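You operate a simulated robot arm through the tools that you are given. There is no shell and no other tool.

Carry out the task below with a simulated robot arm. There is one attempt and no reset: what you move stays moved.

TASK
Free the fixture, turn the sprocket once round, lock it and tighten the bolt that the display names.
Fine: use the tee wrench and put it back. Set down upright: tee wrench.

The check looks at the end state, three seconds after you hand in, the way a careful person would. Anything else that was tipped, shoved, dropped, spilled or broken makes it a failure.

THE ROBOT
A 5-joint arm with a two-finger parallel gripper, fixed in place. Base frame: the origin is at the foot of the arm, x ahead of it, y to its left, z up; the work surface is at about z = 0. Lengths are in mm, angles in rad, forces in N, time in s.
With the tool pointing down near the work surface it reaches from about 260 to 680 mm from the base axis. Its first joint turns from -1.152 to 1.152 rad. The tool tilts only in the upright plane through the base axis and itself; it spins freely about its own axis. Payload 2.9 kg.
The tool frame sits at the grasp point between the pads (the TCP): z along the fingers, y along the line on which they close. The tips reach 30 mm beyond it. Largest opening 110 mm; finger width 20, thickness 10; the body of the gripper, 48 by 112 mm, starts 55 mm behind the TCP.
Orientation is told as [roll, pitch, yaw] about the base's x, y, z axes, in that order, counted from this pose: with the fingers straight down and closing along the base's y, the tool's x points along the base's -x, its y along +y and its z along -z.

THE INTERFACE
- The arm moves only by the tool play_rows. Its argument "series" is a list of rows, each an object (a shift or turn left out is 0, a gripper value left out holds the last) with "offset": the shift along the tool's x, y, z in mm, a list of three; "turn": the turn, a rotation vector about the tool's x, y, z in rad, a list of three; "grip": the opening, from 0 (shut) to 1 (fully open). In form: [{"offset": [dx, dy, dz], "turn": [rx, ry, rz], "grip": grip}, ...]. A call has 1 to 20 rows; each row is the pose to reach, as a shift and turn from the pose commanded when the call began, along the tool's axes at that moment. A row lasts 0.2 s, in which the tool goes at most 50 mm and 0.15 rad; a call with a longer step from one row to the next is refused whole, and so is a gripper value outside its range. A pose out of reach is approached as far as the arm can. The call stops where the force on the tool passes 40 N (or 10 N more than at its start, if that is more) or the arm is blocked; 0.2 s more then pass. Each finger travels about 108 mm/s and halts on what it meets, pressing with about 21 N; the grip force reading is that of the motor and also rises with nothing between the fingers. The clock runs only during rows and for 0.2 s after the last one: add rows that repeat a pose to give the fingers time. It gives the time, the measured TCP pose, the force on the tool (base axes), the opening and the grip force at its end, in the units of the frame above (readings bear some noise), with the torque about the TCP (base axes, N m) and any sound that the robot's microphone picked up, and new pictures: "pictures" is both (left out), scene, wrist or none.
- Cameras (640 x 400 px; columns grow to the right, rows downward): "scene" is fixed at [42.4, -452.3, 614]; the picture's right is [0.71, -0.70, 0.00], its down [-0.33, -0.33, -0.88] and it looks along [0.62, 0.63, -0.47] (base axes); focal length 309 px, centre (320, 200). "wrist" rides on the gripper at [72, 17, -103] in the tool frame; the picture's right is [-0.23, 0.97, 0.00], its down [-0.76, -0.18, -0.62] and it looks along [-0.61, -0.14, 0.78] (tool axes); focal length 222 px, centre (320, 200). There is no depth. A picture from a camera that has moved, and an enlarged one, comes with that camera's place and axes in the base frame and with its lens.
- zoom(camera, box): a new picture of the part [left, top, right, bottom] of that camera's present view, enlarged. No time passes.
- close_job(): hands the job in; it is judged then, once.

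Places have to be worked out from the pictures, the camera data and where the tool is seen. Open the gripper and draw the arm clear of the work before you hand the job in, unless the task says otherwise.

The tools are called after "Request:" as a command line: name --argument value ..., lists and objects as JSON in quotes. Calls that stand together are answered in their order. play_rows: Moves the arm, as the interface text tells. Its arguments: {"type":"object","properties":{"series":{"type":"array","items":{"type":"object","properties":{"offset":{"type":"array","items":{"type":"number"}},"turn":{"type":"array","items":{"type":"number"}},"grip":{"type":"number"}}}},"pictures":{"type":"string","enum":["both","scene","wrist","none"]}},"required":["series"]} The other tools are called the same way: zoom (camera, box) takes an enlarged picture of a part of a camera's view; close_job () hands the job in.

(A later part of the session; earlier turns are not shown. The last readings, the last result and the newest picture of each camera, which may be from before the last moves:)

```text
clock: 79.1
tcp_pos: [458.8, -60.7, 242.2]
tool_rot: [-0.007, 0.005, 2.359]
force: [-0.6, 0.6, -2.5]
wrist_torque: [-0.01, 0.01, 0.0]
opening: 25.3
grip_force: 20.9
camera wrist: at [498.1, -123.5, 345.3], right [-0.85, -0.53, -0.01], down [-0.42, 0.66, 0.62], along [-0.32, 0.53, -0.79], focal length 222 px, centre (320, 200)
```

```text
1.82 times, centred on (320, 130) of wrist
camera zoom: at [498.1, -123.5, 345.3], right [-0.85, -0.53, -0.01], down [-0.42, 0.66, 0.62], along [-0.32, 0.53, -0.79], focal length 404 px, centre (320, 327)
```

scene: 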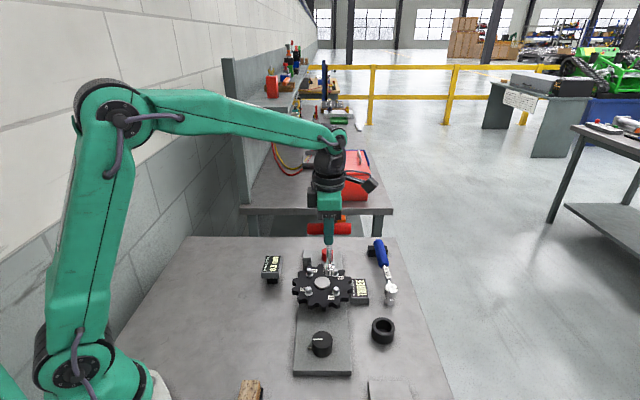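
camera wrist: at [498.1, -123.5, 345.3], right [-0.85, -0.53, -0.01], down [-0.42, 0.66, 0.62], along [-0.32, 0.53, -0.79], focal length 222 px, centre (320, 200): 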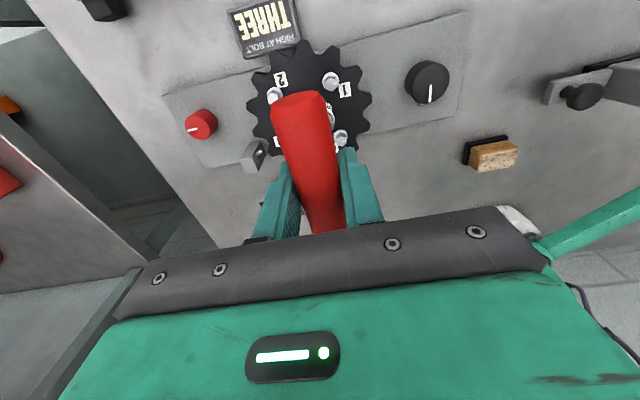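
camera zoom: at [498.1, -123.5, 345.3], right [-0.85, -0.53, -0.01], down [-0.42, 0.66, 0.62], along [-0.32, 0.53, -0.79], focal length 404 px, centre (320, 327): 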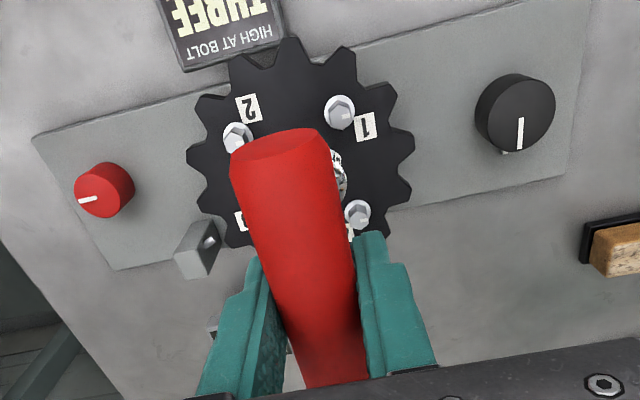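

The wrench hangs vertical in both planes. I'll move over bolt 3 at (461, 7), still high, take out the small accumulated tilt, and then check alignment in the scene view.

Request:
play_rows --series '[{"offset": [-16, -17, 0], "turn": [0.004, -0.0007, 0]}, {"offset": [-32, -34, 0], "turn": [0.0085, -0.0014, 0]}, {"offset": [-46.4, -49, 0], "turn": [0.0085, -0.0014, 0]}, {"offset": [-46.4, -49, 0], "turn": [0.0085, -0.0014, 0]}, {"offset": [-46.4, -49, 10], "turn": [0.0085, -0.0014, 0]}, {"offset": [-46.4, -49, 10], "turn": [0.0085, -0.0014, 0]}]'

Request:
zoom --camera "scene" --box '[280, 220, 370, 320]'

Request:
zoom --camera "wrist" --box '[220, 20, 420, 240]'

```text
clock: 80.5
tcp_pos: [462.7, 8.0, 230.9]
tool_rot: [-0.009, 0.008, 2.355]
force: [-0.1, -0.1, -2.7]
wrist_torque: [0.03, 0.0, 0.02]
opening: 25.5
grip_force: 21.2
camera wrist: at [499.4, -56.0, 335.5], right [-0.85, -0.53, -0.01], down [-0.42, 0.66, 0.62], along [-0.32, 0.53, -0.79], focal length 222 px, centre (320, 200)
```

scene: 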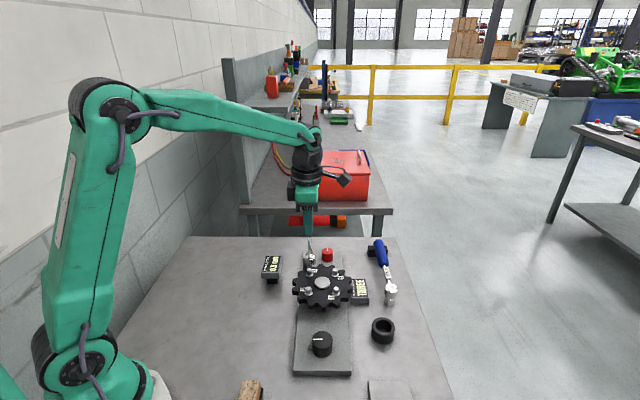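
wrist: 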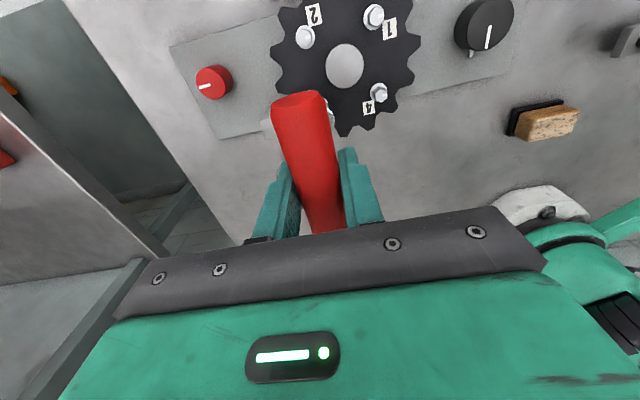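

```text
4.00 times, centred on (325, 270) of scene
camera zoom: at [42.4, -452.3, 614.0], right [0.71, -0.7, 0.0], down [-0.33, -0.33, -0.88], along [0.62, 0.63, -0.47], focal length 1237 px, centre (300, -80)
```

zoom: 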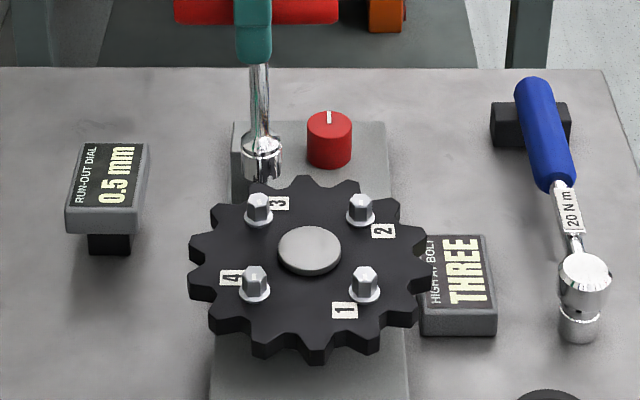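

```text
1.82 times, centred on (320, 130) of wrist
camera zoom: at [499.4, -56.0, 335.5], right [-0.85, -0.53, -0.01], down [-0.42, 0.66, 0.62], along [-0.32, 0.53, -0.79], focal length 404 px, centre (320, 327)
```

zoom: 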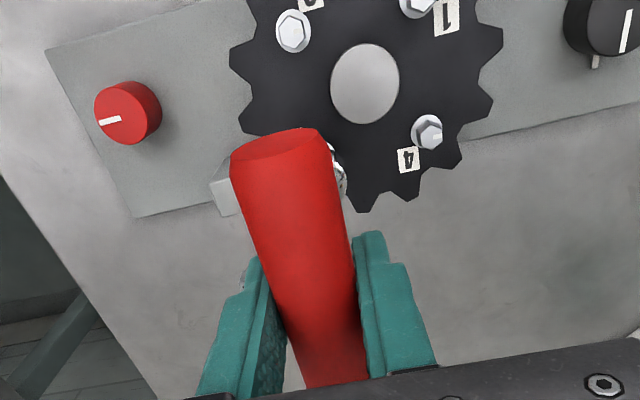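

Seen from the scene camera, the socket is about 3 mm too far right of bolt 3, and the tool has a small base-pitch lean of about 0.012 rad. I'll take out the lean, shift about 2 mm toward -x, and lower part way to check again.

Request:
play_rows --series '[{"offset": [-1.5, 1.06, 0], "turn": [-0.0085, -0.0085, 0]}, {"offset": [-1.5, 1.06, 6], "turn": [-0.0085, -0.0085, 0]}, {"offset": [-1.5, 1.06, 12], "turn": [-0.0085, -0.0085, 0]}, {"offset": [-1.5, 1.06, 12], "turn": [-0.0085, -0.0085, 0]}]'

Request:
zoom --camera "scene" --box '[295, 240, 335, 285]'

```text
clock: 81.5
tcp_pos: [459.2, 7.3, 219.0]
tool_rot: [0.001, 0.0, 2.356]
force: [-0.1, -0.4, -2.5]
wrist_torque: [-0.01, 0.0, 0.0]
opening: 25.4
grip_force: 20.5
camera wrist: at [498.5, -55.7, 322.8], right [-0.85, -0.53, 0.0], down [-0.41, 0.66, 0.62], along [-0.33, 0.53, -0.78], focal length 222 px, centre (320, 200)
```

scene: 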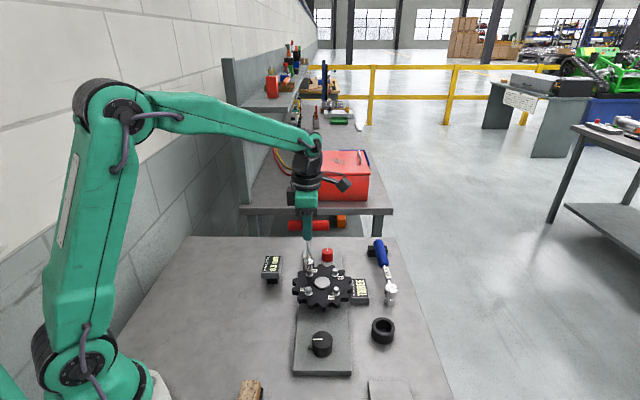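
wrist: 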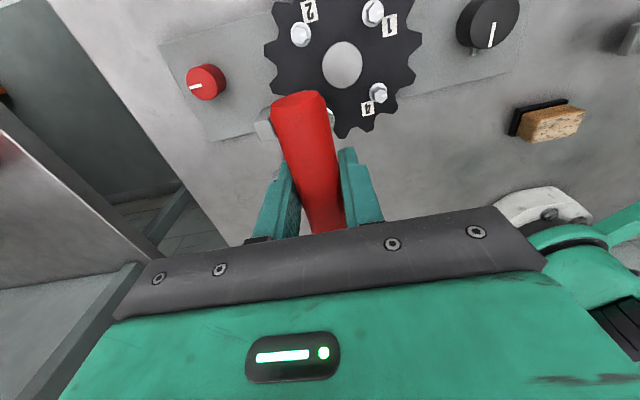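

```text
8.89 times, centred on (315, 262) of scene
camera zoom: at [42.4, -452.3, 614.0], right [0.71, -0.7, 0.0], down [-0.33, -0.33, -0.88], along [0.62, 0.63, -0.47], focal length 2749 px, centre (364, -356)
```

zoom: 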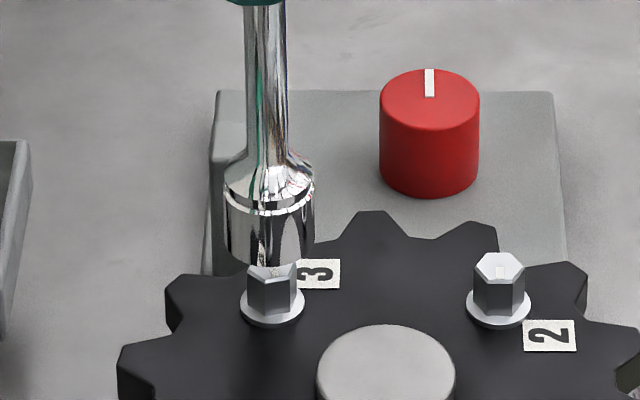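

The tilt is now zero, and the socket lines up with bolt 3 in the picture's columns, sitting a few mm above it. I'll lower in 1.5 mm steps and watch for contact.

Request:
play_rows --series '[{"offset": [0, 0, 1.5]}, {"offset": [0, 0, 3]}, {"offset": [0, 0, 4.5]}, {"offset": [0, 0, 6]}, {"offset": [0, 0, 7]}, {"offset": [0, 0, 7]}]' --pictures "none"

Request:
zoom --camera "scene" --box '[295, 240, 335, 285]'

```text
clock: 82.9
tcp_pos: [461.1, 6.6, 212.4]
tool_rot: [0.0, 0.0, 2.356]
force: [0.2, 0.2, -2.5]
wrist_torque: [-0.01, -0.01, 0.01]
opening: 25.2
grip_force: 21.5
```

```text
8.89 times, centred on (315, 262) of scene
camera zoom: at [42.4, -452.3, 614.0], right [0.71, -0.7, 0.0], down [-0.33, -0.33, -0.88], along [0.62, 0.63, -0.47], focal length 2749 px, centre (364, -356)
```

zoom: 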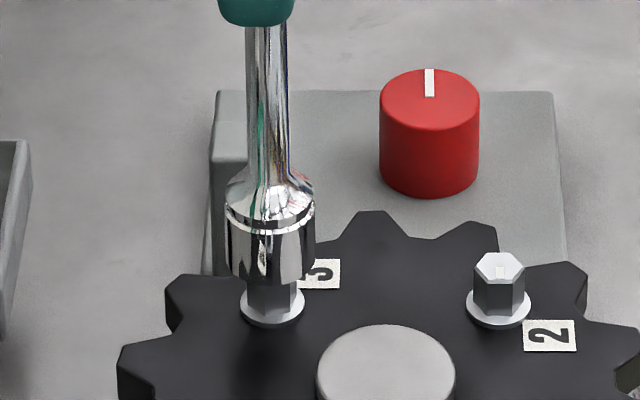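

No contact yet, and the columns still line up. The socket's mouth is about 3 mm above the bolt's top, so I'll continue down slowly.

Request:
play_rows --series '[{"offset": [0, 0, 1]}, {"offset": [0, 0, 2]}, {"offset": [0, 0, 3]}, {"offset": [0, 0, 4]}, {"offset": [0, 0, 5]}, {"offset": [0, 0, 5]}]' --pictures "none"

Request:
zoom --camera "scene" --box '[295, 240, 335, 285]'

```text
clock: 84.3
tcp_pos: [459.6, 7.4, 206.4]
tool_rot: [-0.001, 0.001, 2.356]
force: [-0.1, 0.2, -1.7]
wrist_torque: [-0.03, -0.02, -0.02]
opening: 25.5
grip_force: 21.5
```

```text
8.89 times, centred on (315, 262) of scene
camera zoom: at [42.4, -452.3, 614.0], right [0.71, -0.7, 0.0], down [-0.33, -0.33, -0.88], along [0.62, 0.63, -0.47], focal length 2749 px, centre (364, -356)
```

zoom: 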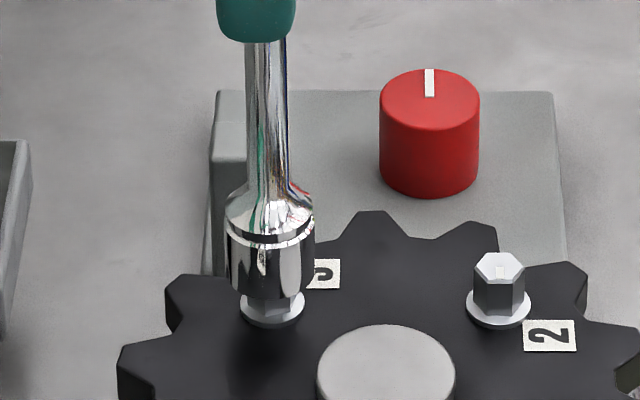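

Still no contact at TCP z of 206, and the mouth is now level with the bolt's top. I'll continue down in 1 mm steps to seat over the head.

Request:
play_rows --series '[{"offset": [0, 0, 1]}, {"offset": [0, 0, 2]}, {"offset": [0, 0, 3]}, {"offset": [0, 0, 4]}, {"offset": [0, 0, 5]}, {"offset": [0, 0, 6]}, {"offset": [0, 0, 6]}]' --pictures "none"

Request:
zoom --camera "scene" --box '[295, 240, 335, 285]'

```text
clock: 85.9
tcp_pos: [460.8, 7.0, 202.5]
tool_rot: [-0.002, 0.003, 2.357]
force: [-0.7, -2.7, 29.1]
wrist_torque: [-0.14, -0.06, 0.01]
opening: 25.4
grip_force: 21.2
```

```text
8.89 times, centred on (315, 262) of scene
camera zoom: at [42.2, -452.3, 614.0], right [0.71, -0.7, 0.0], down [-0.33, -0.33, -0.88], along [0.62, 0.63, -0.47], focal length 2749 px, centre (364, -356)
```

zoom: 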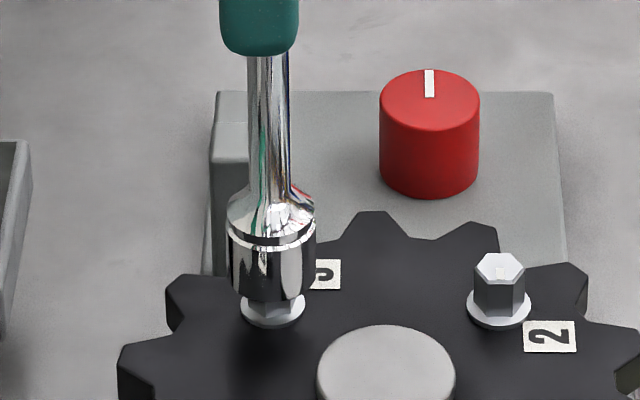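

There's contact at about 29 N with the socket's rim on top of the bolt head, so the hex probably isn't lined up. I'll keep light pressure and turn slowly clockwise to find where the flats line up.

Request:
play_rows --series '[{"offset": [0, 0, -1], "turn": [0, 0, 0.08]}, {"offset": [0, 0, -1], "turn": [0, 0, 0.16]}, {"offset": [0, 0, -1], "turn": [0, 0, 0.24]}, {"offset": [0, 0, -1], "turn": [0, 0, 0.32]}, {"offset": [0, 0, -1], "turn": [0, 0, 0.32]}]' --pictures "none"

Request:
zoom --camera "scene" --box '[295, 240, 335, 285]'

```text
clock: 87.1
tcp_pos: [460.2, 7.2, 202.1]
tool_rot: [0.001, -0.002, 2.036]
force: [-3.8, 2.8, 18.5]
wrist_torque: [0.33, 0.22, 0.04]
opening: 25.5
grip_force: 20.8
```

```text
8.89 times, centred on (315, 262) of scene
camera zoom: at [42.3, -452.3, 614.0], right [0.71, -0.7, 0.0], down [-0.33, -0.33, -0.88], along [0.62, 0.63, -0.47], focal length 2749 px, centre (364, -356)
```

zoom: 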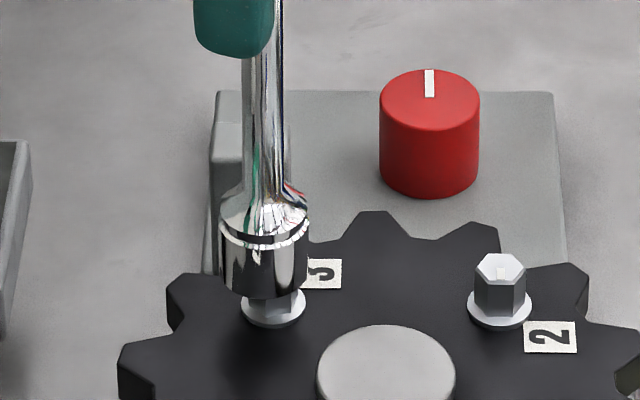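

The socket moved about 2 mm left of the bolt while pressed, so I'll lift a few mm to let it hang free and re-check its alignment at this yaw.

Request:
play_rows --series '[{"offset": [0, 0, -4]}, {"offset": [0, 0, -8]}, {"offset": [0, 0, -8]}]' --pictures "wrist"

Request:
zoom --camera "scene" --box '[295, 240, 335, 285]'

Request:
zoom --camera "scene" --box '[270, 190, 350, 290]'

Request:
zoom --camera "wrist" --box '[220, 20, 420, 240]'

```text
clock: 87.9
tcp_pos: [460.2, 7.9, 209.2]
tool_rot: [0.001, 0.0, 2.037]
force: [0.2, 0.5, -1.6]
wrist_torque: [0.01, 0.04, -0.01]
opening: 25.3
grip_force: 21.4
camera wrist: at [476.7, -64.7, 313.3], right [-0.97, -0.23, 0.0], down [-0.18, 0.76, 0.62], along [-0.15, 0.61, -0.78], focal length 222 px, centre (320, 200)
```

wrist: 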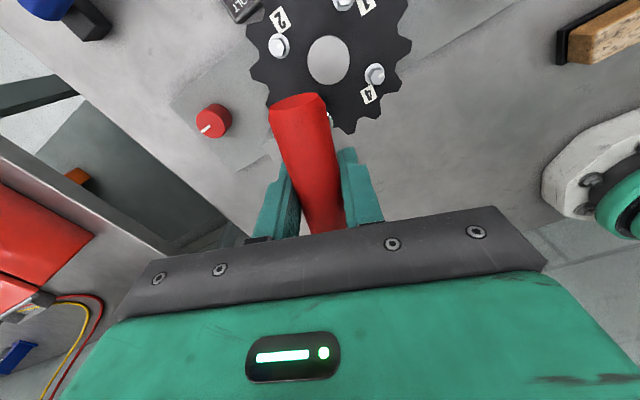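

```text
8.89 times, centred on (315, 262) of scene
camera zoom: at [42.4, -452.3, 614.0], right [0.71, -0.7, 0.0], down [-0.33, -0.33, -0.88], along [0.62, 0.63, -0.47], focal length 2749 px, centre (364, -356)
```

zoom: 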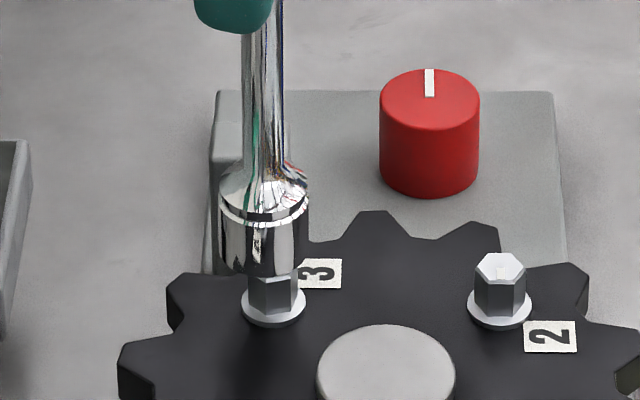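

```text
4.00 times, centred on (310, 240) of scene
camera zoom: at [42.4, -452.3, 614.0], right [0.71, -0.7, 0.0], down [-0.33, -0.33, -0.88], along [0.62, 0.63, -0.47], focal length 1237 px, centre (360, 40)
```

zoom: 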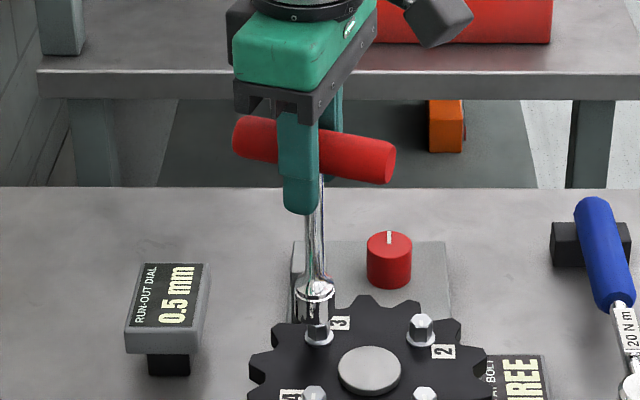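

```text
1.82 times, centred on (320, 130) of wrist
camera zoom: at [476.7, -64.7, 313.3], right [-0.97, -0.23, 0.0], down [-0.18, 0.76, 0.62], along [-0.15, 0.61, -0.78], focal length 404 px, centre (320, 327)
```

zoom: 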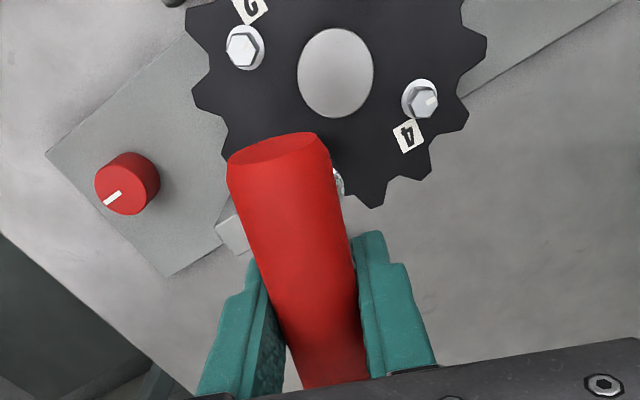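

Request:
zoom --camera "wrist" --box '[290, 80, 370, 150]'

Request:
zoom --camera "scene" --box '[290, 205, 340, 245]'

```text
5.71 times, centred on (330, 115) of wrist
camera zoom: at [476.7, -64.7, 313.3], right [-0.97, -0.23, 0.0], down [-0.18, 0.76, 0.62], along [-0.15, 0.61, -0.78], focal length 1269 px, centre (263, 686)
```

zoom: 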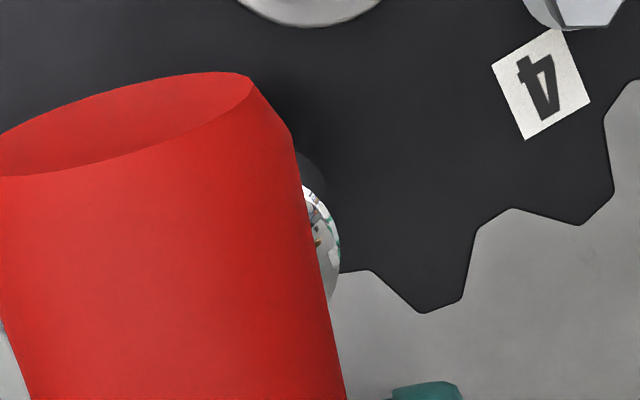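

```text
10.00 times, centred on (315, 225) of scene
camera zoom: at [42.4, -452.3, 614.0], right [0.71, -0.7, 0.0], down [-0.33, -0.33, -0.88], along [0.62, 0.63, -0.47], focal length 3092 px, centre (370, -50)
```

zoom: 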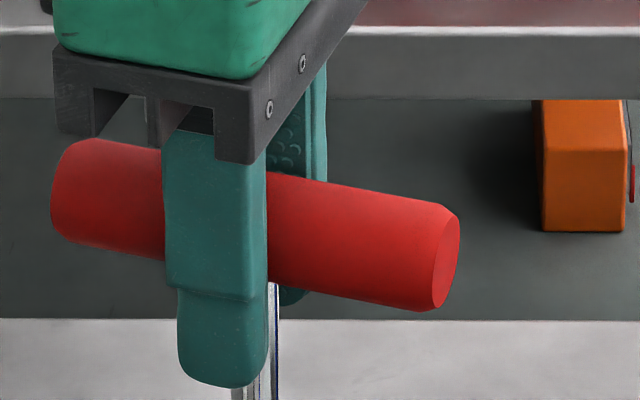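

The wrist view shows the socket is on the tool axis, but the scene view shows it 3 mm left of the bolt. To separate drift from off-centre rotation, I'll spin back to the previous yaw while hanging free and compare.

Request:
play_rows --series '[{"turn": [0, 0, -0.11]}, {"turn": [0, 0, -0.22]}, {"turn": [0, 0, -0.32]}, {"turn": [0, 0, -0.32]}]' --pictures "none"

Request:
zoom --camera "scene" --box '[295, 240, 335, 285]'

```text
clock: 88.9
tcp_pos: [460.7, 8.6, 209.5]
tool_rot: [0.0, 0.0, 2.359]
force: [-0.1, 0.6, -2.7]
wrist_torque: [-0.02, -0.02, 0.0]
opening: 25.5
grip_force: 21.1
```

```text
8.89 times, centred on (315, 262) of scene
camera zoom: at [42.4, -452.3, 614.0], right [0.71, -0.7, 0.0], down [-0.33, -0.33, -0.88], along [0.62, 0.63, -0.47], focal length 2749 px, centre (364, -356)
```

zoom: 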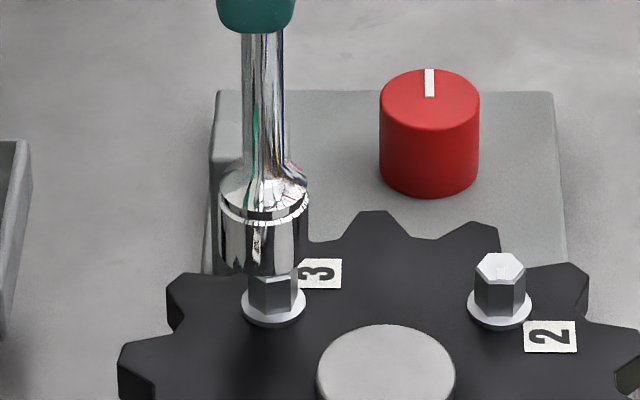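

It stays offset at both yaws, so the handle slid about 2-3 mm along the pads when pressed; the socket isn't off-centre. I'll shift +3 mm along the handle and 1 mm away from the camera, then lower gently.

Request:
play_rows --series '[{"offset": [1.5, -0.5, 0]}, {"offset": [3.0, -1.0, 0]}, {"offset": [3.0, -1.0, 2]}, {"offset": [3.0, -1.0, 4]}, {"offset": [3.0, -1.0, 5]}, {"offset": [3.0, -1.0, 5]}]' --pictures "none"

Request:
zoom --camera "scene" --box '[295, 240, 335, 285]'

```text
clock: 90.3
tcp_pos: [463.3, 7.5, 204.8]
tool_rot: [0.001, 0.002, 2.355]
force: [0.5, 0.2, -1.6]
wrist_torque: [0.0, -0.01, -0.01]
opening: 25.2
grip_force: 21.0
```

```text
8.89 times, centred on (315, 262) of scene
camera zoom: at [42.4, -452.3, 614.0], right [0.71, -0.7, 0.0], down [-0.33, -0.33, -0.88], along [0.62, 0.63, -0.47], focal length 2749 px, centre (364, -356)
```

zoom: 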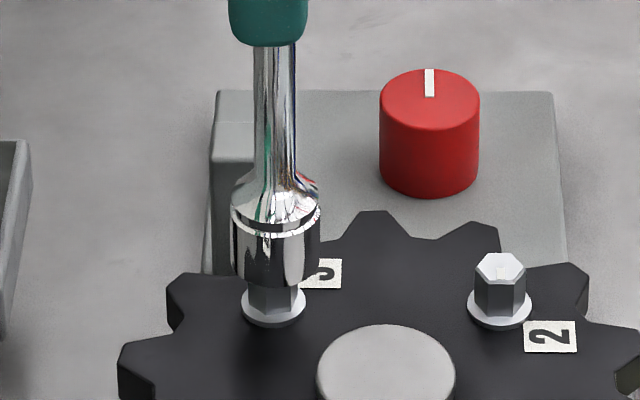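

Columns are aligned to within half a millimetre, with no contact yet. I'll lower 1 mm at a time.

Request:
play_rows --series '[{"offset": [-0.3, 0, 1]}, {"offset": [-0.3, 0, 2]}, {"offset": [-0.3, 0, 3]}, {"offset": [-0.3, 0, 3]}]' --pictures "none"

Request:
zoom --camera "scene" --box '[300, 255, 325, 280]'

```text
clock: 91.3
tcp_pos: [463.7, 6.7, 202.2]
tool_rot: [-0.001, -0.001, 2.356]
force: [-1.2, 0.2, -1.7]
wrist_torque: [0.0, 0.01, 0.0]
opening: 25.3
grip_force: 21.2
```

```text
16.00 times, centred on (312, 268) of scene
camera zoom: at [42.4, -452.3, 614.0], right [0.71, -0.7, 0.0], down [-0.33, -0.33, -0.88], along [0.62, 0.63, -0.47], focal length 4948 px, centre (440, -880)
```

zoom: 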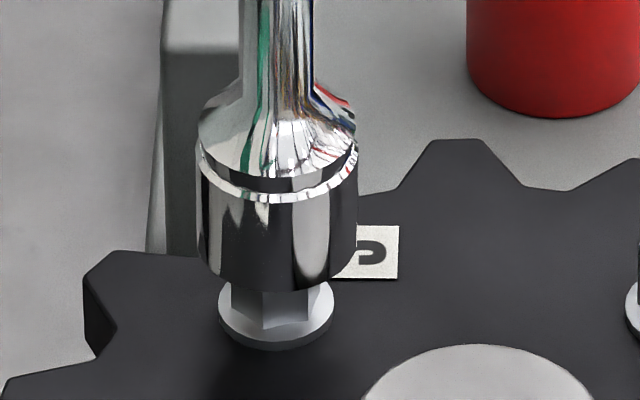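

Request:
play_rows --series '[{"offset": [0, 0, 0.8]}, {"offset": [0, 0, 1.6]}, {"offset": [0, 0, 2.4]}, {"offset": [0, 0, 2.4]}]' --pictures "none"

Request:
zoom --camera "scene" --box '[300, 255, 325, 280]'

```text
clock: 92.3
tcp_pos: [462.4, 5.4, 199.5]
tool_rot: [0.0, -0.001, 2.356]
force: [-0.2, -0.4, -1.7]
wrist_torque: [0.03, 0.0, 0.01]
opening: 25.6
grip_force: 20.7
```

```text
16.00 times, centred on (312, 268) of scene
camera zoom: at [42.4, -452.3, 614.0], right [0.71, -0.7, 0.0], down [-0.33, -0.33, -0.88], along [0.62, 0.63, -0.47], focal length 4948 px, centre (440, -880)
```

zoom: 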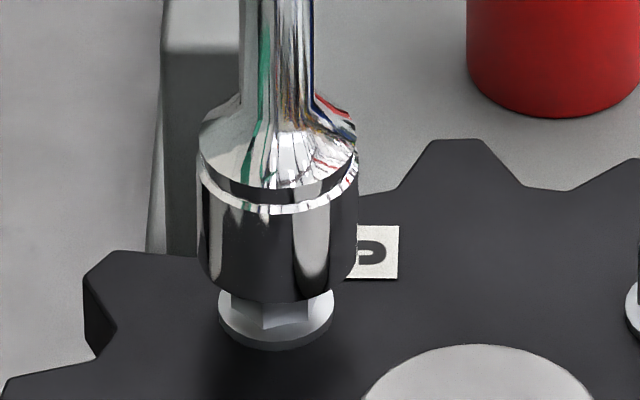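

Still free and slightly below the level of the earlier contact, which is a good sign. I'll go further down.

Request:
play_rows --series '[{"offset": [0, 0, 0.8]}, {"offset": [0, 0, 1.6]}, {"offset": [0, 0, 2.4]}, {"offset": [0, 0, 3.2]}, {"offset": [0, 0, 3.2]}]' --pictures "none"

Request:
zoom --camera "scene" --box '[300, 255, 325, 280]'

```text
clock: 93.5
tcp_pos: [463.3, 7.0, 196.2]
tool_rot: [-0.001, 0.0, 2.356]
force: [0.0, 0.4, -2.0]
wrist_torque: [-0.01, -0.03, -0.02]
opening: 25.0
grip_force: 21.1
```

```text
16.00 times, centred on (312, 268) of scene
camera zoom: at [42.4, -452.3, 614.0], right [0.71, -0.7, 0.0], down [-0.33, -0.33, -0.88], along [0.62, 0.63, -0.47], focal length 4948 px, centre (440, -880)
```

zoom: 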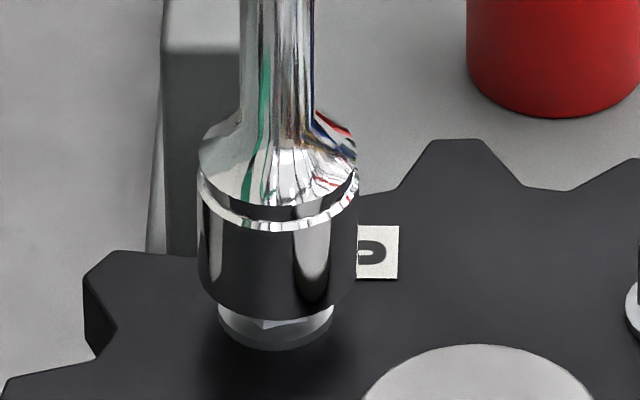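

The socket is sliding over the bolt head, about 5 mm on with no contact force. I'll continue until it seats on the washer.

Request:
play_rows --series '[{"offset": [0, 0, 1]}, {"offset": [0, 0, 2]}, {"offset": [0, 0, 3]}, {"offset": [0, 0, 4]}, {"offset": [0, 0, 4]}]' --pictures "none"

Request:
zoom --camera "scene" --box '[300, 255, 325, 280]'

```text
clock: 94.7
tcp_pos: [462.1, 7.1, 192.2]
tool_rot: [0.002, 0.0, 2.355]
force: [0.2, 0.2, -2.6]
wrist_torque: [-0.01, 0.02, -0.01]
opening: 25.3
grip_force: 21.0
```

```text
16.00 times, centred on (312, 268) of scene
camera zoom: at [42.4, -452.3, 614.0], right [0.71, -0.7, 0.0], down [-0.33, -0.33, -0.88], along [0.62, 0.63, -0.47], focal length 4948 px, centre (440, -880)
```

zoom: 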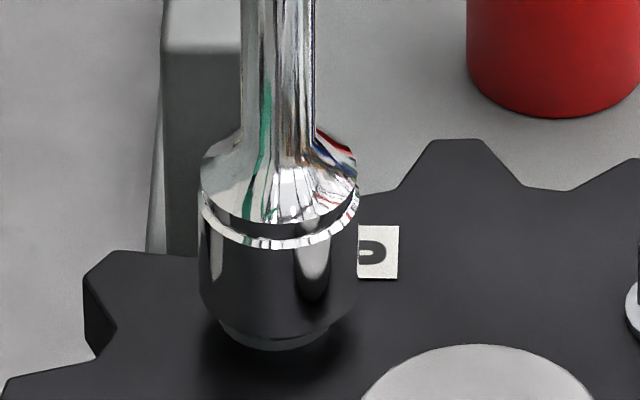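

Nearly fully on. I'll go down a little more to feel the seat.

Request:
play_rows --series '[{"offset": [0, 0, 0.8]}, {"offset": [0, 0, 1.6]}, {"offset": [0, 0, 2.2]}, {"offset": [0, 0, 2.2]}]' --pictures "none"

Request:
zoom --camera "scene" --box '[300, 255, 325, 280]'

```text
clock: 95.7
tcp_pos: [463.4, 6.8, 190.3]
tool_rot: [0.001, 0.001, 2.356]
force: [-0.5, 0.6, -1.6]
wrist_torque: [0.0, -0.05, 0.01]
opening: 25.4
grip_force: 21.5
```

```text
16.00 times, centred on (312, 268) of scene
camera zoom: at [42.4, -452.3, 614.0], right [0.71, -0.7, 0.0], down [-0.33, -0.33, -0.88], along [0.62, 0.63, -0.47], focal length 4948 px, centre (440, -880)
```

zoom: 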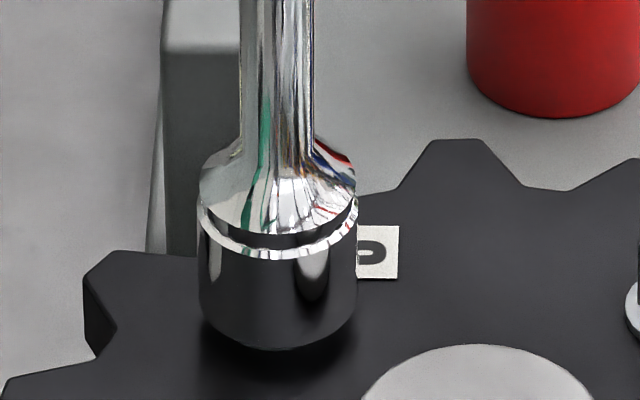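

The socket fully covers the head, at about washer level, with no load. Now I'll turn clockwise in small steps and watch the torque.

Request:
play_rows --series '[{"turn": [0, 0, 0.08]}, {"turn": [0, 0, 0.16]}, {"turn": [0, 0, 0.24]}, {"turn": [0, 0, 0.32]}, {"turn": [0, 0, 0.4]}, {"turn": [0, 0, 0.4]}]' --pictures "none"

Request:
zoom --camera "scene" --box '[280, 190, 350, 290]'

```text
clock: 97.1
tcp_pos: [463.2, 7.1, 190.3]
tool_rot: [0.002, 0.001, 1.957]
force: [0.1, 0.1, -2.1]
wrist_torque: [0.02, -0.02, 0.8]
opening: 25.5
grip_force: 21.5
```

```text
4.00 times, centred on (315, 240) of scene
camera zoom: at [42.4, -452.3, 614.0], right [0.71, -0.7, 0.0], down [-0.33, -0.33, -0.88], along [0.62, 0.63, -0.47], focal length 1237 px, centre (340, 40)
```

zoom: 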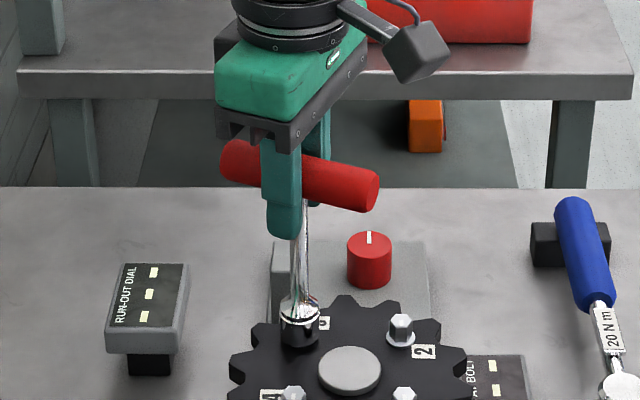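

The displays have gone back to dashes, and the torque is 0.8 N m, so the bolt is engaged and taking load. I'll check whether the handle is still square in the fingers.

Request:
play_rows --series '[{"turn": [0, 0, 0]}]' --pictures "wrist"

Request:
zoom --camera "wrist" --box '[220, 40, 420, 240]'

Request:
zoom --camera "scene" --box '[300, 255, 325, 280]'

```text
clock: 97.5
tcp_pos: [463.3, 8.3, 189.2]
tool_rot: [-0.001, 0.0, 1.958]
force: [0.0, 0.0, -2.5]
wrist_torque: [0.02, 0.01, 0.65]
opening: 25.7
grip_force: 20.7
camera wrist: at [473.9, -66.8, 294.0], right [-0.99, -0.16, 0.0], down [-0.12, 0.77, 0.62], along [-0.1, 0.62, -0.78], focal length 222 px, centre (320, 200)
```

wrist: 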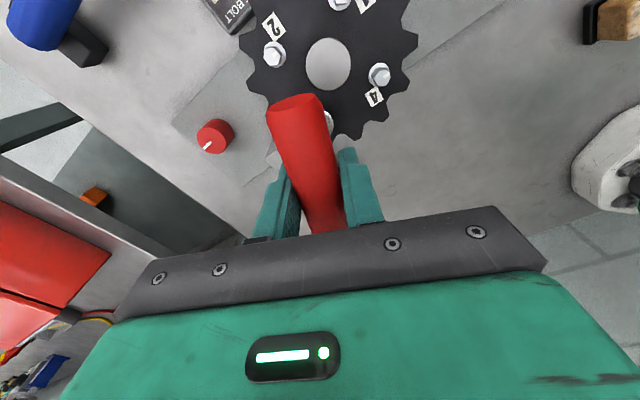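

```text
2.00 times, centred on (320, 140) of wrist
camera zoom: at [473.9, -66.8, 294.0], right [-0.99, -0.16, 0.0], down [-0.12, 0.77, 0.62], along [-0.1, 0.62, -0.78], focal length 444 px, centre (320, 320)
```

zoom: 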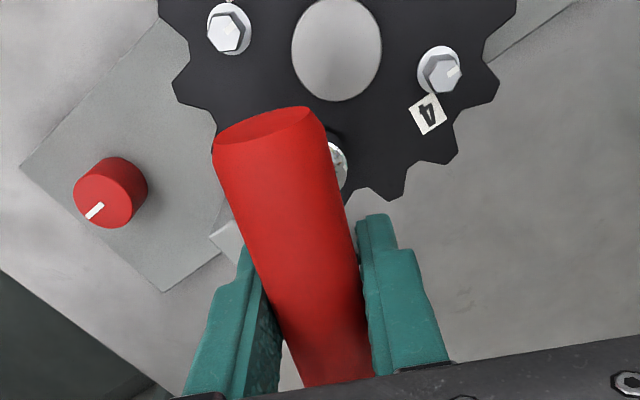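

```text
16.00 times, centred on (312, 268) of scene
camera zoom: at [42.4, -452.3, 614.0], right [0.71, -0.7, 0.0], down [-0.33, -0.33, -0.88], along [0.62, 0.63, -0.47], focal length 4948 px, centre (440, -880)
```

zoom: 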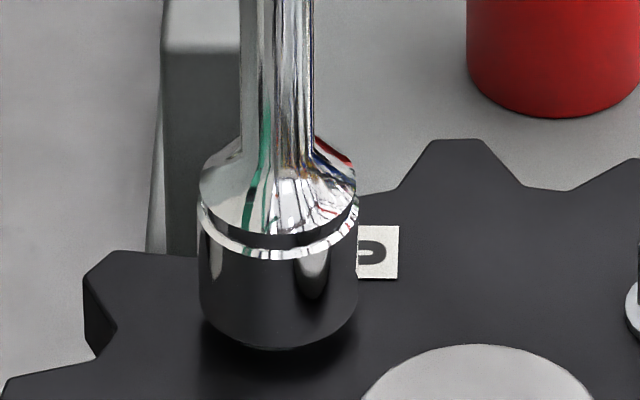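

The handle is still square in the grip. I'll keep turning clockwise and watch how the torque builds.

Request:
play_rows --series '[{"turn": [0, 0, 0.08]}, {"turn": [0, 0, 0.16]}, {"turn": [0, 0, 0.24]}, {"turn": [0, 0, 0.32]}, {"turn": [0, 0, 0.32]}]' --pictures "wrist"

Request:
zoom --camera "wrist" --box '[220, 40, 420, 240]'

Request:
zoom --camera "scene" --box '[250, 190, 370, 320]'

```text
clock: 98.7
tcp_pos: [463.4, 6.6, 189.8]
tool_rot: [0.0, 0.0, 1.636]
force: [0.9, 0.3, -1.9]
wrist_torque: [-0.01, -0.01, 1.03]
opening: 29.7
grip_force: 21.3
camera wrist: at [449.8, -66.9, 294.2], right [-0.99, 0.16, 0.0], down [0.13, 0.77, 0.62], along [0.1, 0.61, -0.78], focal length 222 px, centre (320, 200)
```

wrist: 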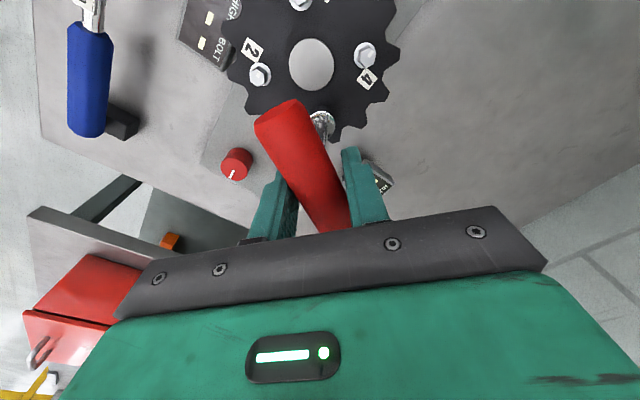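

```text
2.00 times, centred on (320, 140) of wrist
camera zoom: at [449.8, -66.9, 294.2], right [-0.99, 0.16, 0.0], down [0.13, 0.77, 0.62], along [0.1, 0.61, -0.78], focal length 444 px, centre (320, 320)
```

zoom: 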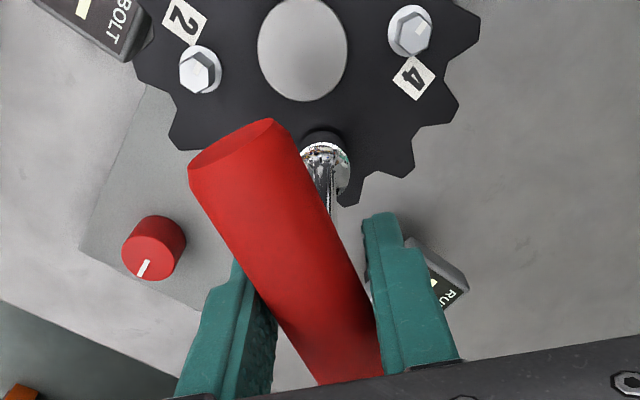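

```text
3.08 times, centred on (310, 255) of scene
camera zoom: at [42.4, -452.3, 614.0], right [0.71, -0.7, 0.0], down [-0.33, -0.33, -0.88], along [0.62, 0.63, -0.47], focal length 952 px, centre (351, 31)
```

zoom: 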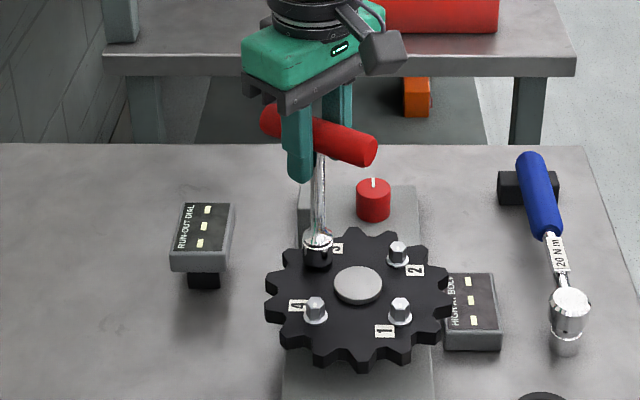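

The handle has now skewed about 0.2 rad in the pads at about 1 N m, so the bolt is resisting. Net bolt rotation is roughly 0.45 rad. I'll zoom in on the other bolts' index marks so I can tell how bolt 3 should look when tight.

Request:
zoom --camera "scene" --box '[325, 250, 345, 268]'

Request:
zoom --camera "scene" --box '[300, 280, 345, 305]'

Request:
zoom --camera "wrist" --box '[230, 30, 390, 130]'

```text
16.00 times, centred on (335, 259) of scene
camera zoom: at [42.4, -452.3, 614.0], right [0.71, -0.7, 0.0], down [-0.33, -0.33, -0.88], along [0.62, 0.63, -0.47], focal length 4948 px, centre (80, -744)
```

zoom: 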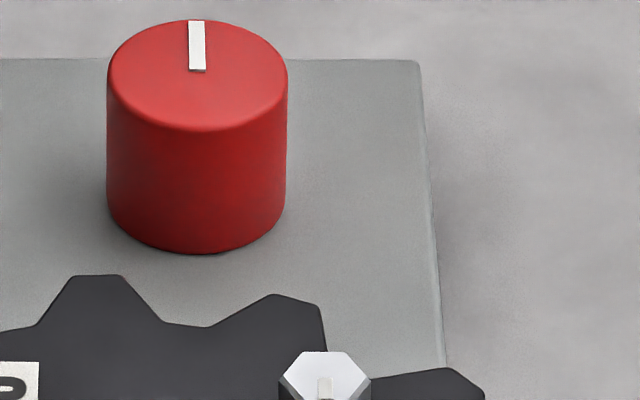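

```text
14.22 times, centred on (322, 292) of scene
camera zoom: at [42.4, -452.3, 614.0], right [0.71, -0.7, 0.0], down [-0.33, -0.33, -0.88], along [0.62, 0.63, -0.47], focal length 4398 px, centre (284, -1116)
```

zoom: 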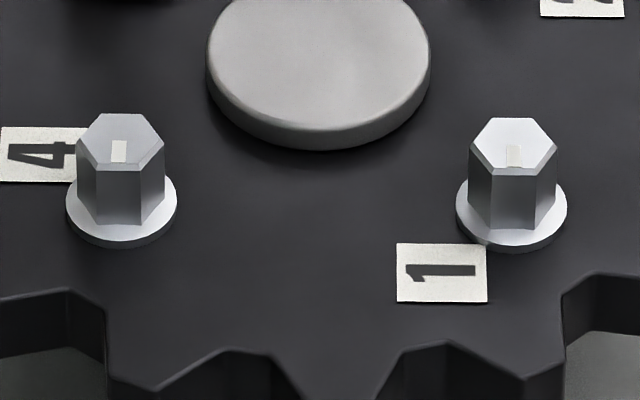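

```text
4.00 times, centred on (310, 80) of wrist
camera zoom: at [449.8, -66.9, 294.2], right [-0.99, 0.16, 0.0], down [0.13, 0.77, 0.62], along [0.1, 0.61, -0.78], focal length 888 px, centre (360, 680)
```

zoom: 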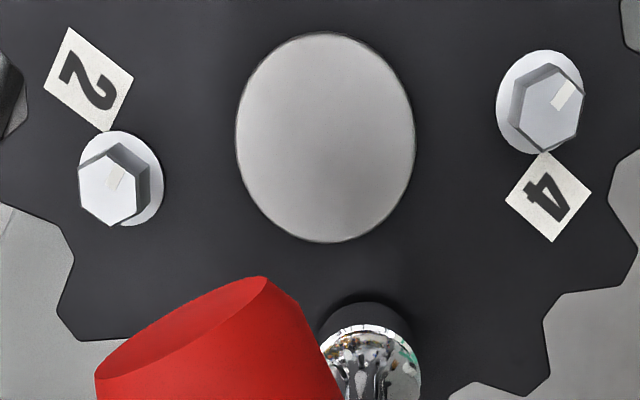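

Bolts 1, 2 and 4 all have their marks pointing straight at the scene camera, while bolt 3's was about 25° counter-clockwise of that at the start. My net turn was about that much, so it should be at its stop. I'll turn the tool back just enough to square it with the handle at zero torque, then lift and look at bolt 3's mark.

Request:
play_rows --series '[{"turn": [0, 0, -0.06]}, {"turn": [0, 0, -0.12]}, {"turn": [0, 0, -0.18]}, {"turn": [0, 0, -0.18]}]' --pictures "wrist"

Request:
zoom --camera "wrist" --box '[220, 40, 420, 240]'

```text
clock: 99.7
tcp_pos: [462.5, 7.9, 189.9]
tool_rot: [0.002, 0.0, 1.818]
force: [0.3, 0.1, -2.0]
wrist_torque: [-0.01, 0.03, 0.1]
opening: 27.1
grip_force: 21.4
camera wrist: at [463.5, -68.0, 294.0], right [-1.0, -0.02, 0.0], down [-0.01, 0.78, 0.62], along [-0.01, 0.62, -0.78], focal length 222 px, centre (320, 200)
```

wrist: 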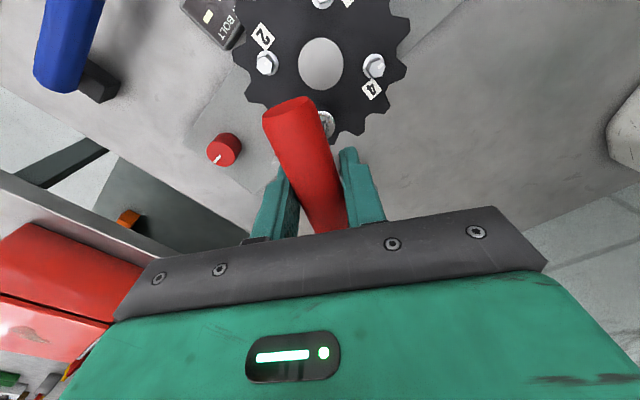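

```text
2.00 times, centred on (320, 140) of wrist
camera zoom: at [463.5, -68.0, 294.0], right [-1.0, -0.02, 0.0], down [-0.01, 0.78, 0.62], along [-0.01, 0.62, -0.78], focal length 444 px, centre (320, 320)
```

zoom: 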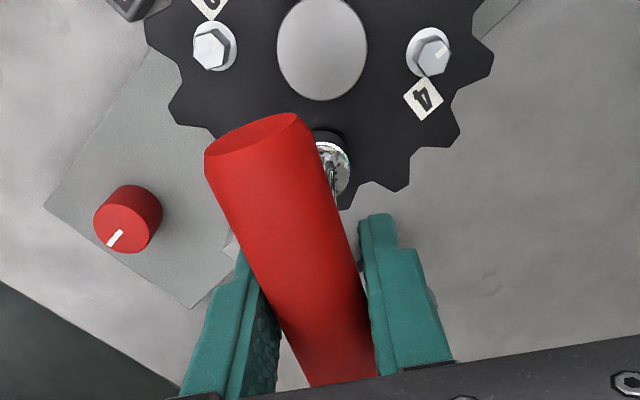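

Request:
play_rows --series '[{"offset": [0, 0, -4]}, {"offset": [0, 0, -9]}, {"offset": [0, 0, -15]}, {"offset": [0, 0, -25]}, {"offset": [0, 0, -40]}, {"offset": [0, 0, -40]}]' --pictures "scene"

Request:
zoom --camera "scene" --box '[300, 255, 345, 280]'

Request:
zoom --camera "scene" --box '[250, 190, 370, 320]'

```text
clock: 101.1
tcp_pos: [463.4, 6.0, 230.4]
tool_rot: [0.0, -0.001, 1.817]
force: [-1.3, -0.1, -1.6]
wrist_torque: [0.02, -0.01, -0.01]
opening: 25.3
grip_force: 21.0
```

scene: 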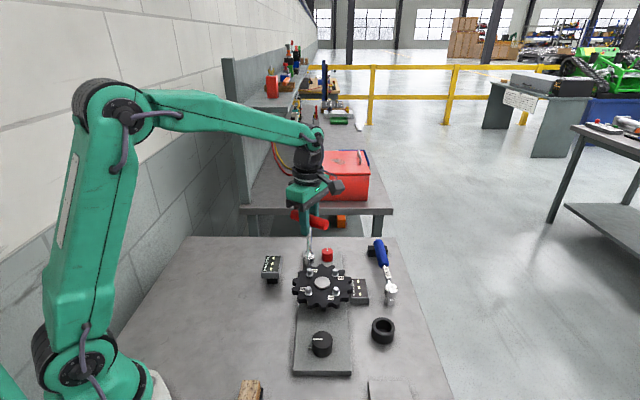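

```text
14.22 times, centred on (322, 268) of scene
camera zoom: at [42.4, -452.3, 614.0], right [0.71, -0.7, 0.0], down [-0.33, -0.33, -0.88], along [0.62, 0.63, -0.47], focal length 4398 px, centre (284, -760)
```

zoom: 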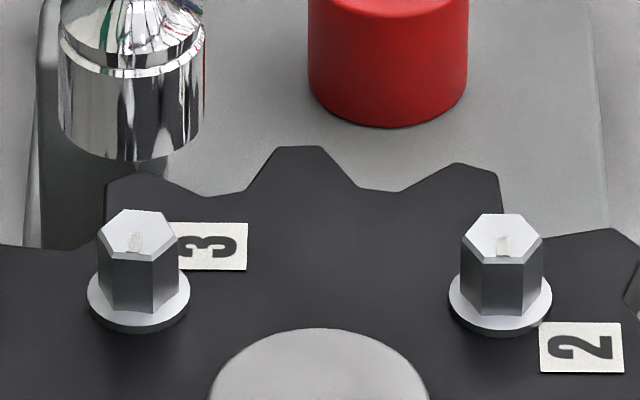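

```text
3.08 times, centred on (310, 255) of scene
camera zoom: at [42.4, -452.3, 614.0], right [0.71, -0.7, 0.0], down [-0.33, -0.33, -0.88], along [0.62, 0.63, -0.47], focal length 952 px, centre (351, 31)
```

zoom: 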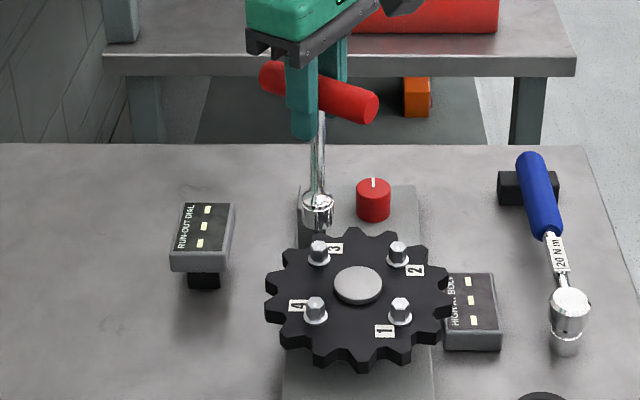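

Request:
zoom --camera "scene" --box '[304, 267, 318, 281]'

Request:
zoom --camera "scene" --box '[330, 267, 344, 281]'

```text
16.00 times, centred on (311, 274) of scene
camera zoom: at [42.4, -452.3, 614.0], right [0.71, -0.7, 0.0], down [-0.33, -0.33, -0.88], along [0.62, 0.63, -0.47], focal length 4948 px, centre (464, -984)
```

zoom: 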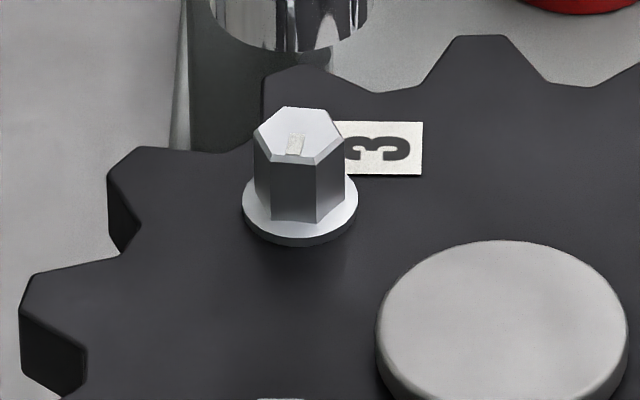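

```text
16.00 times, centred on (337, 274) of scene
camera zoom: at [42.4, -452.3, 614.0], right [0.71, -0.7, 0.0], down [-0.33, -0.33, -0.88], along [0.62, 0.63, -0.47], focal length 4948 px, centre (48, -984)
```

zoom: 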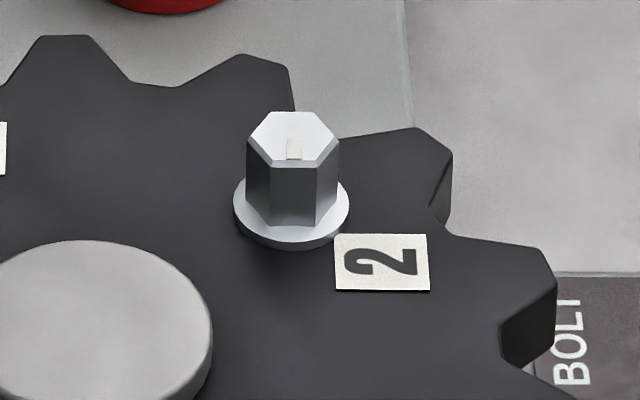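

Bolt 3's mark has swung from about 25° counter-clockwise to about 8° clockwise of the others, so the bolt has turned about 30°. I'll move back to the earlier viewing pose (yaw 0.756, over the sprocket) so the wrist camera can compare bolt 3 with the others closely.

Request:
play_rows --series '[{"offset": [0, 0, -12], "turn": [0, 0, 0.13]}, {"offset": [0, 0, -12], "turn": [0, 0, 0.26]}, {"offset": [0, 0, -12], "turn": [0, 0, 0.4]}, {"offset": [0, 0, -12], "turn": [0, 0, 0.54]}, {"offset": [0, 0, -12], "turn": [0, 0, 0.68]}, {"offset": [0, 0, -12], "turn": [0, 0, 0.82]}, {"offset": [0, 0, -12], "turn": [0, 0, 0.96]}, {"offset": [0, 0, -12], "turn": [0, 0, 1.061]}, {"offset": [0, 0, -12], "turn": [0, 0, 1.061]}]' --pictures "none"

```text
clock: 103.1
tcp_pos: [463.2, 6.7, 241.8]
tool_rot: [-0.002, 0.0, 0.754]
force: [-0.1, 0.0, -2.9]
wrist_torque: [-0.05, 0.0, -0.01]
opening: 25.2
grip_force: 21.7
```

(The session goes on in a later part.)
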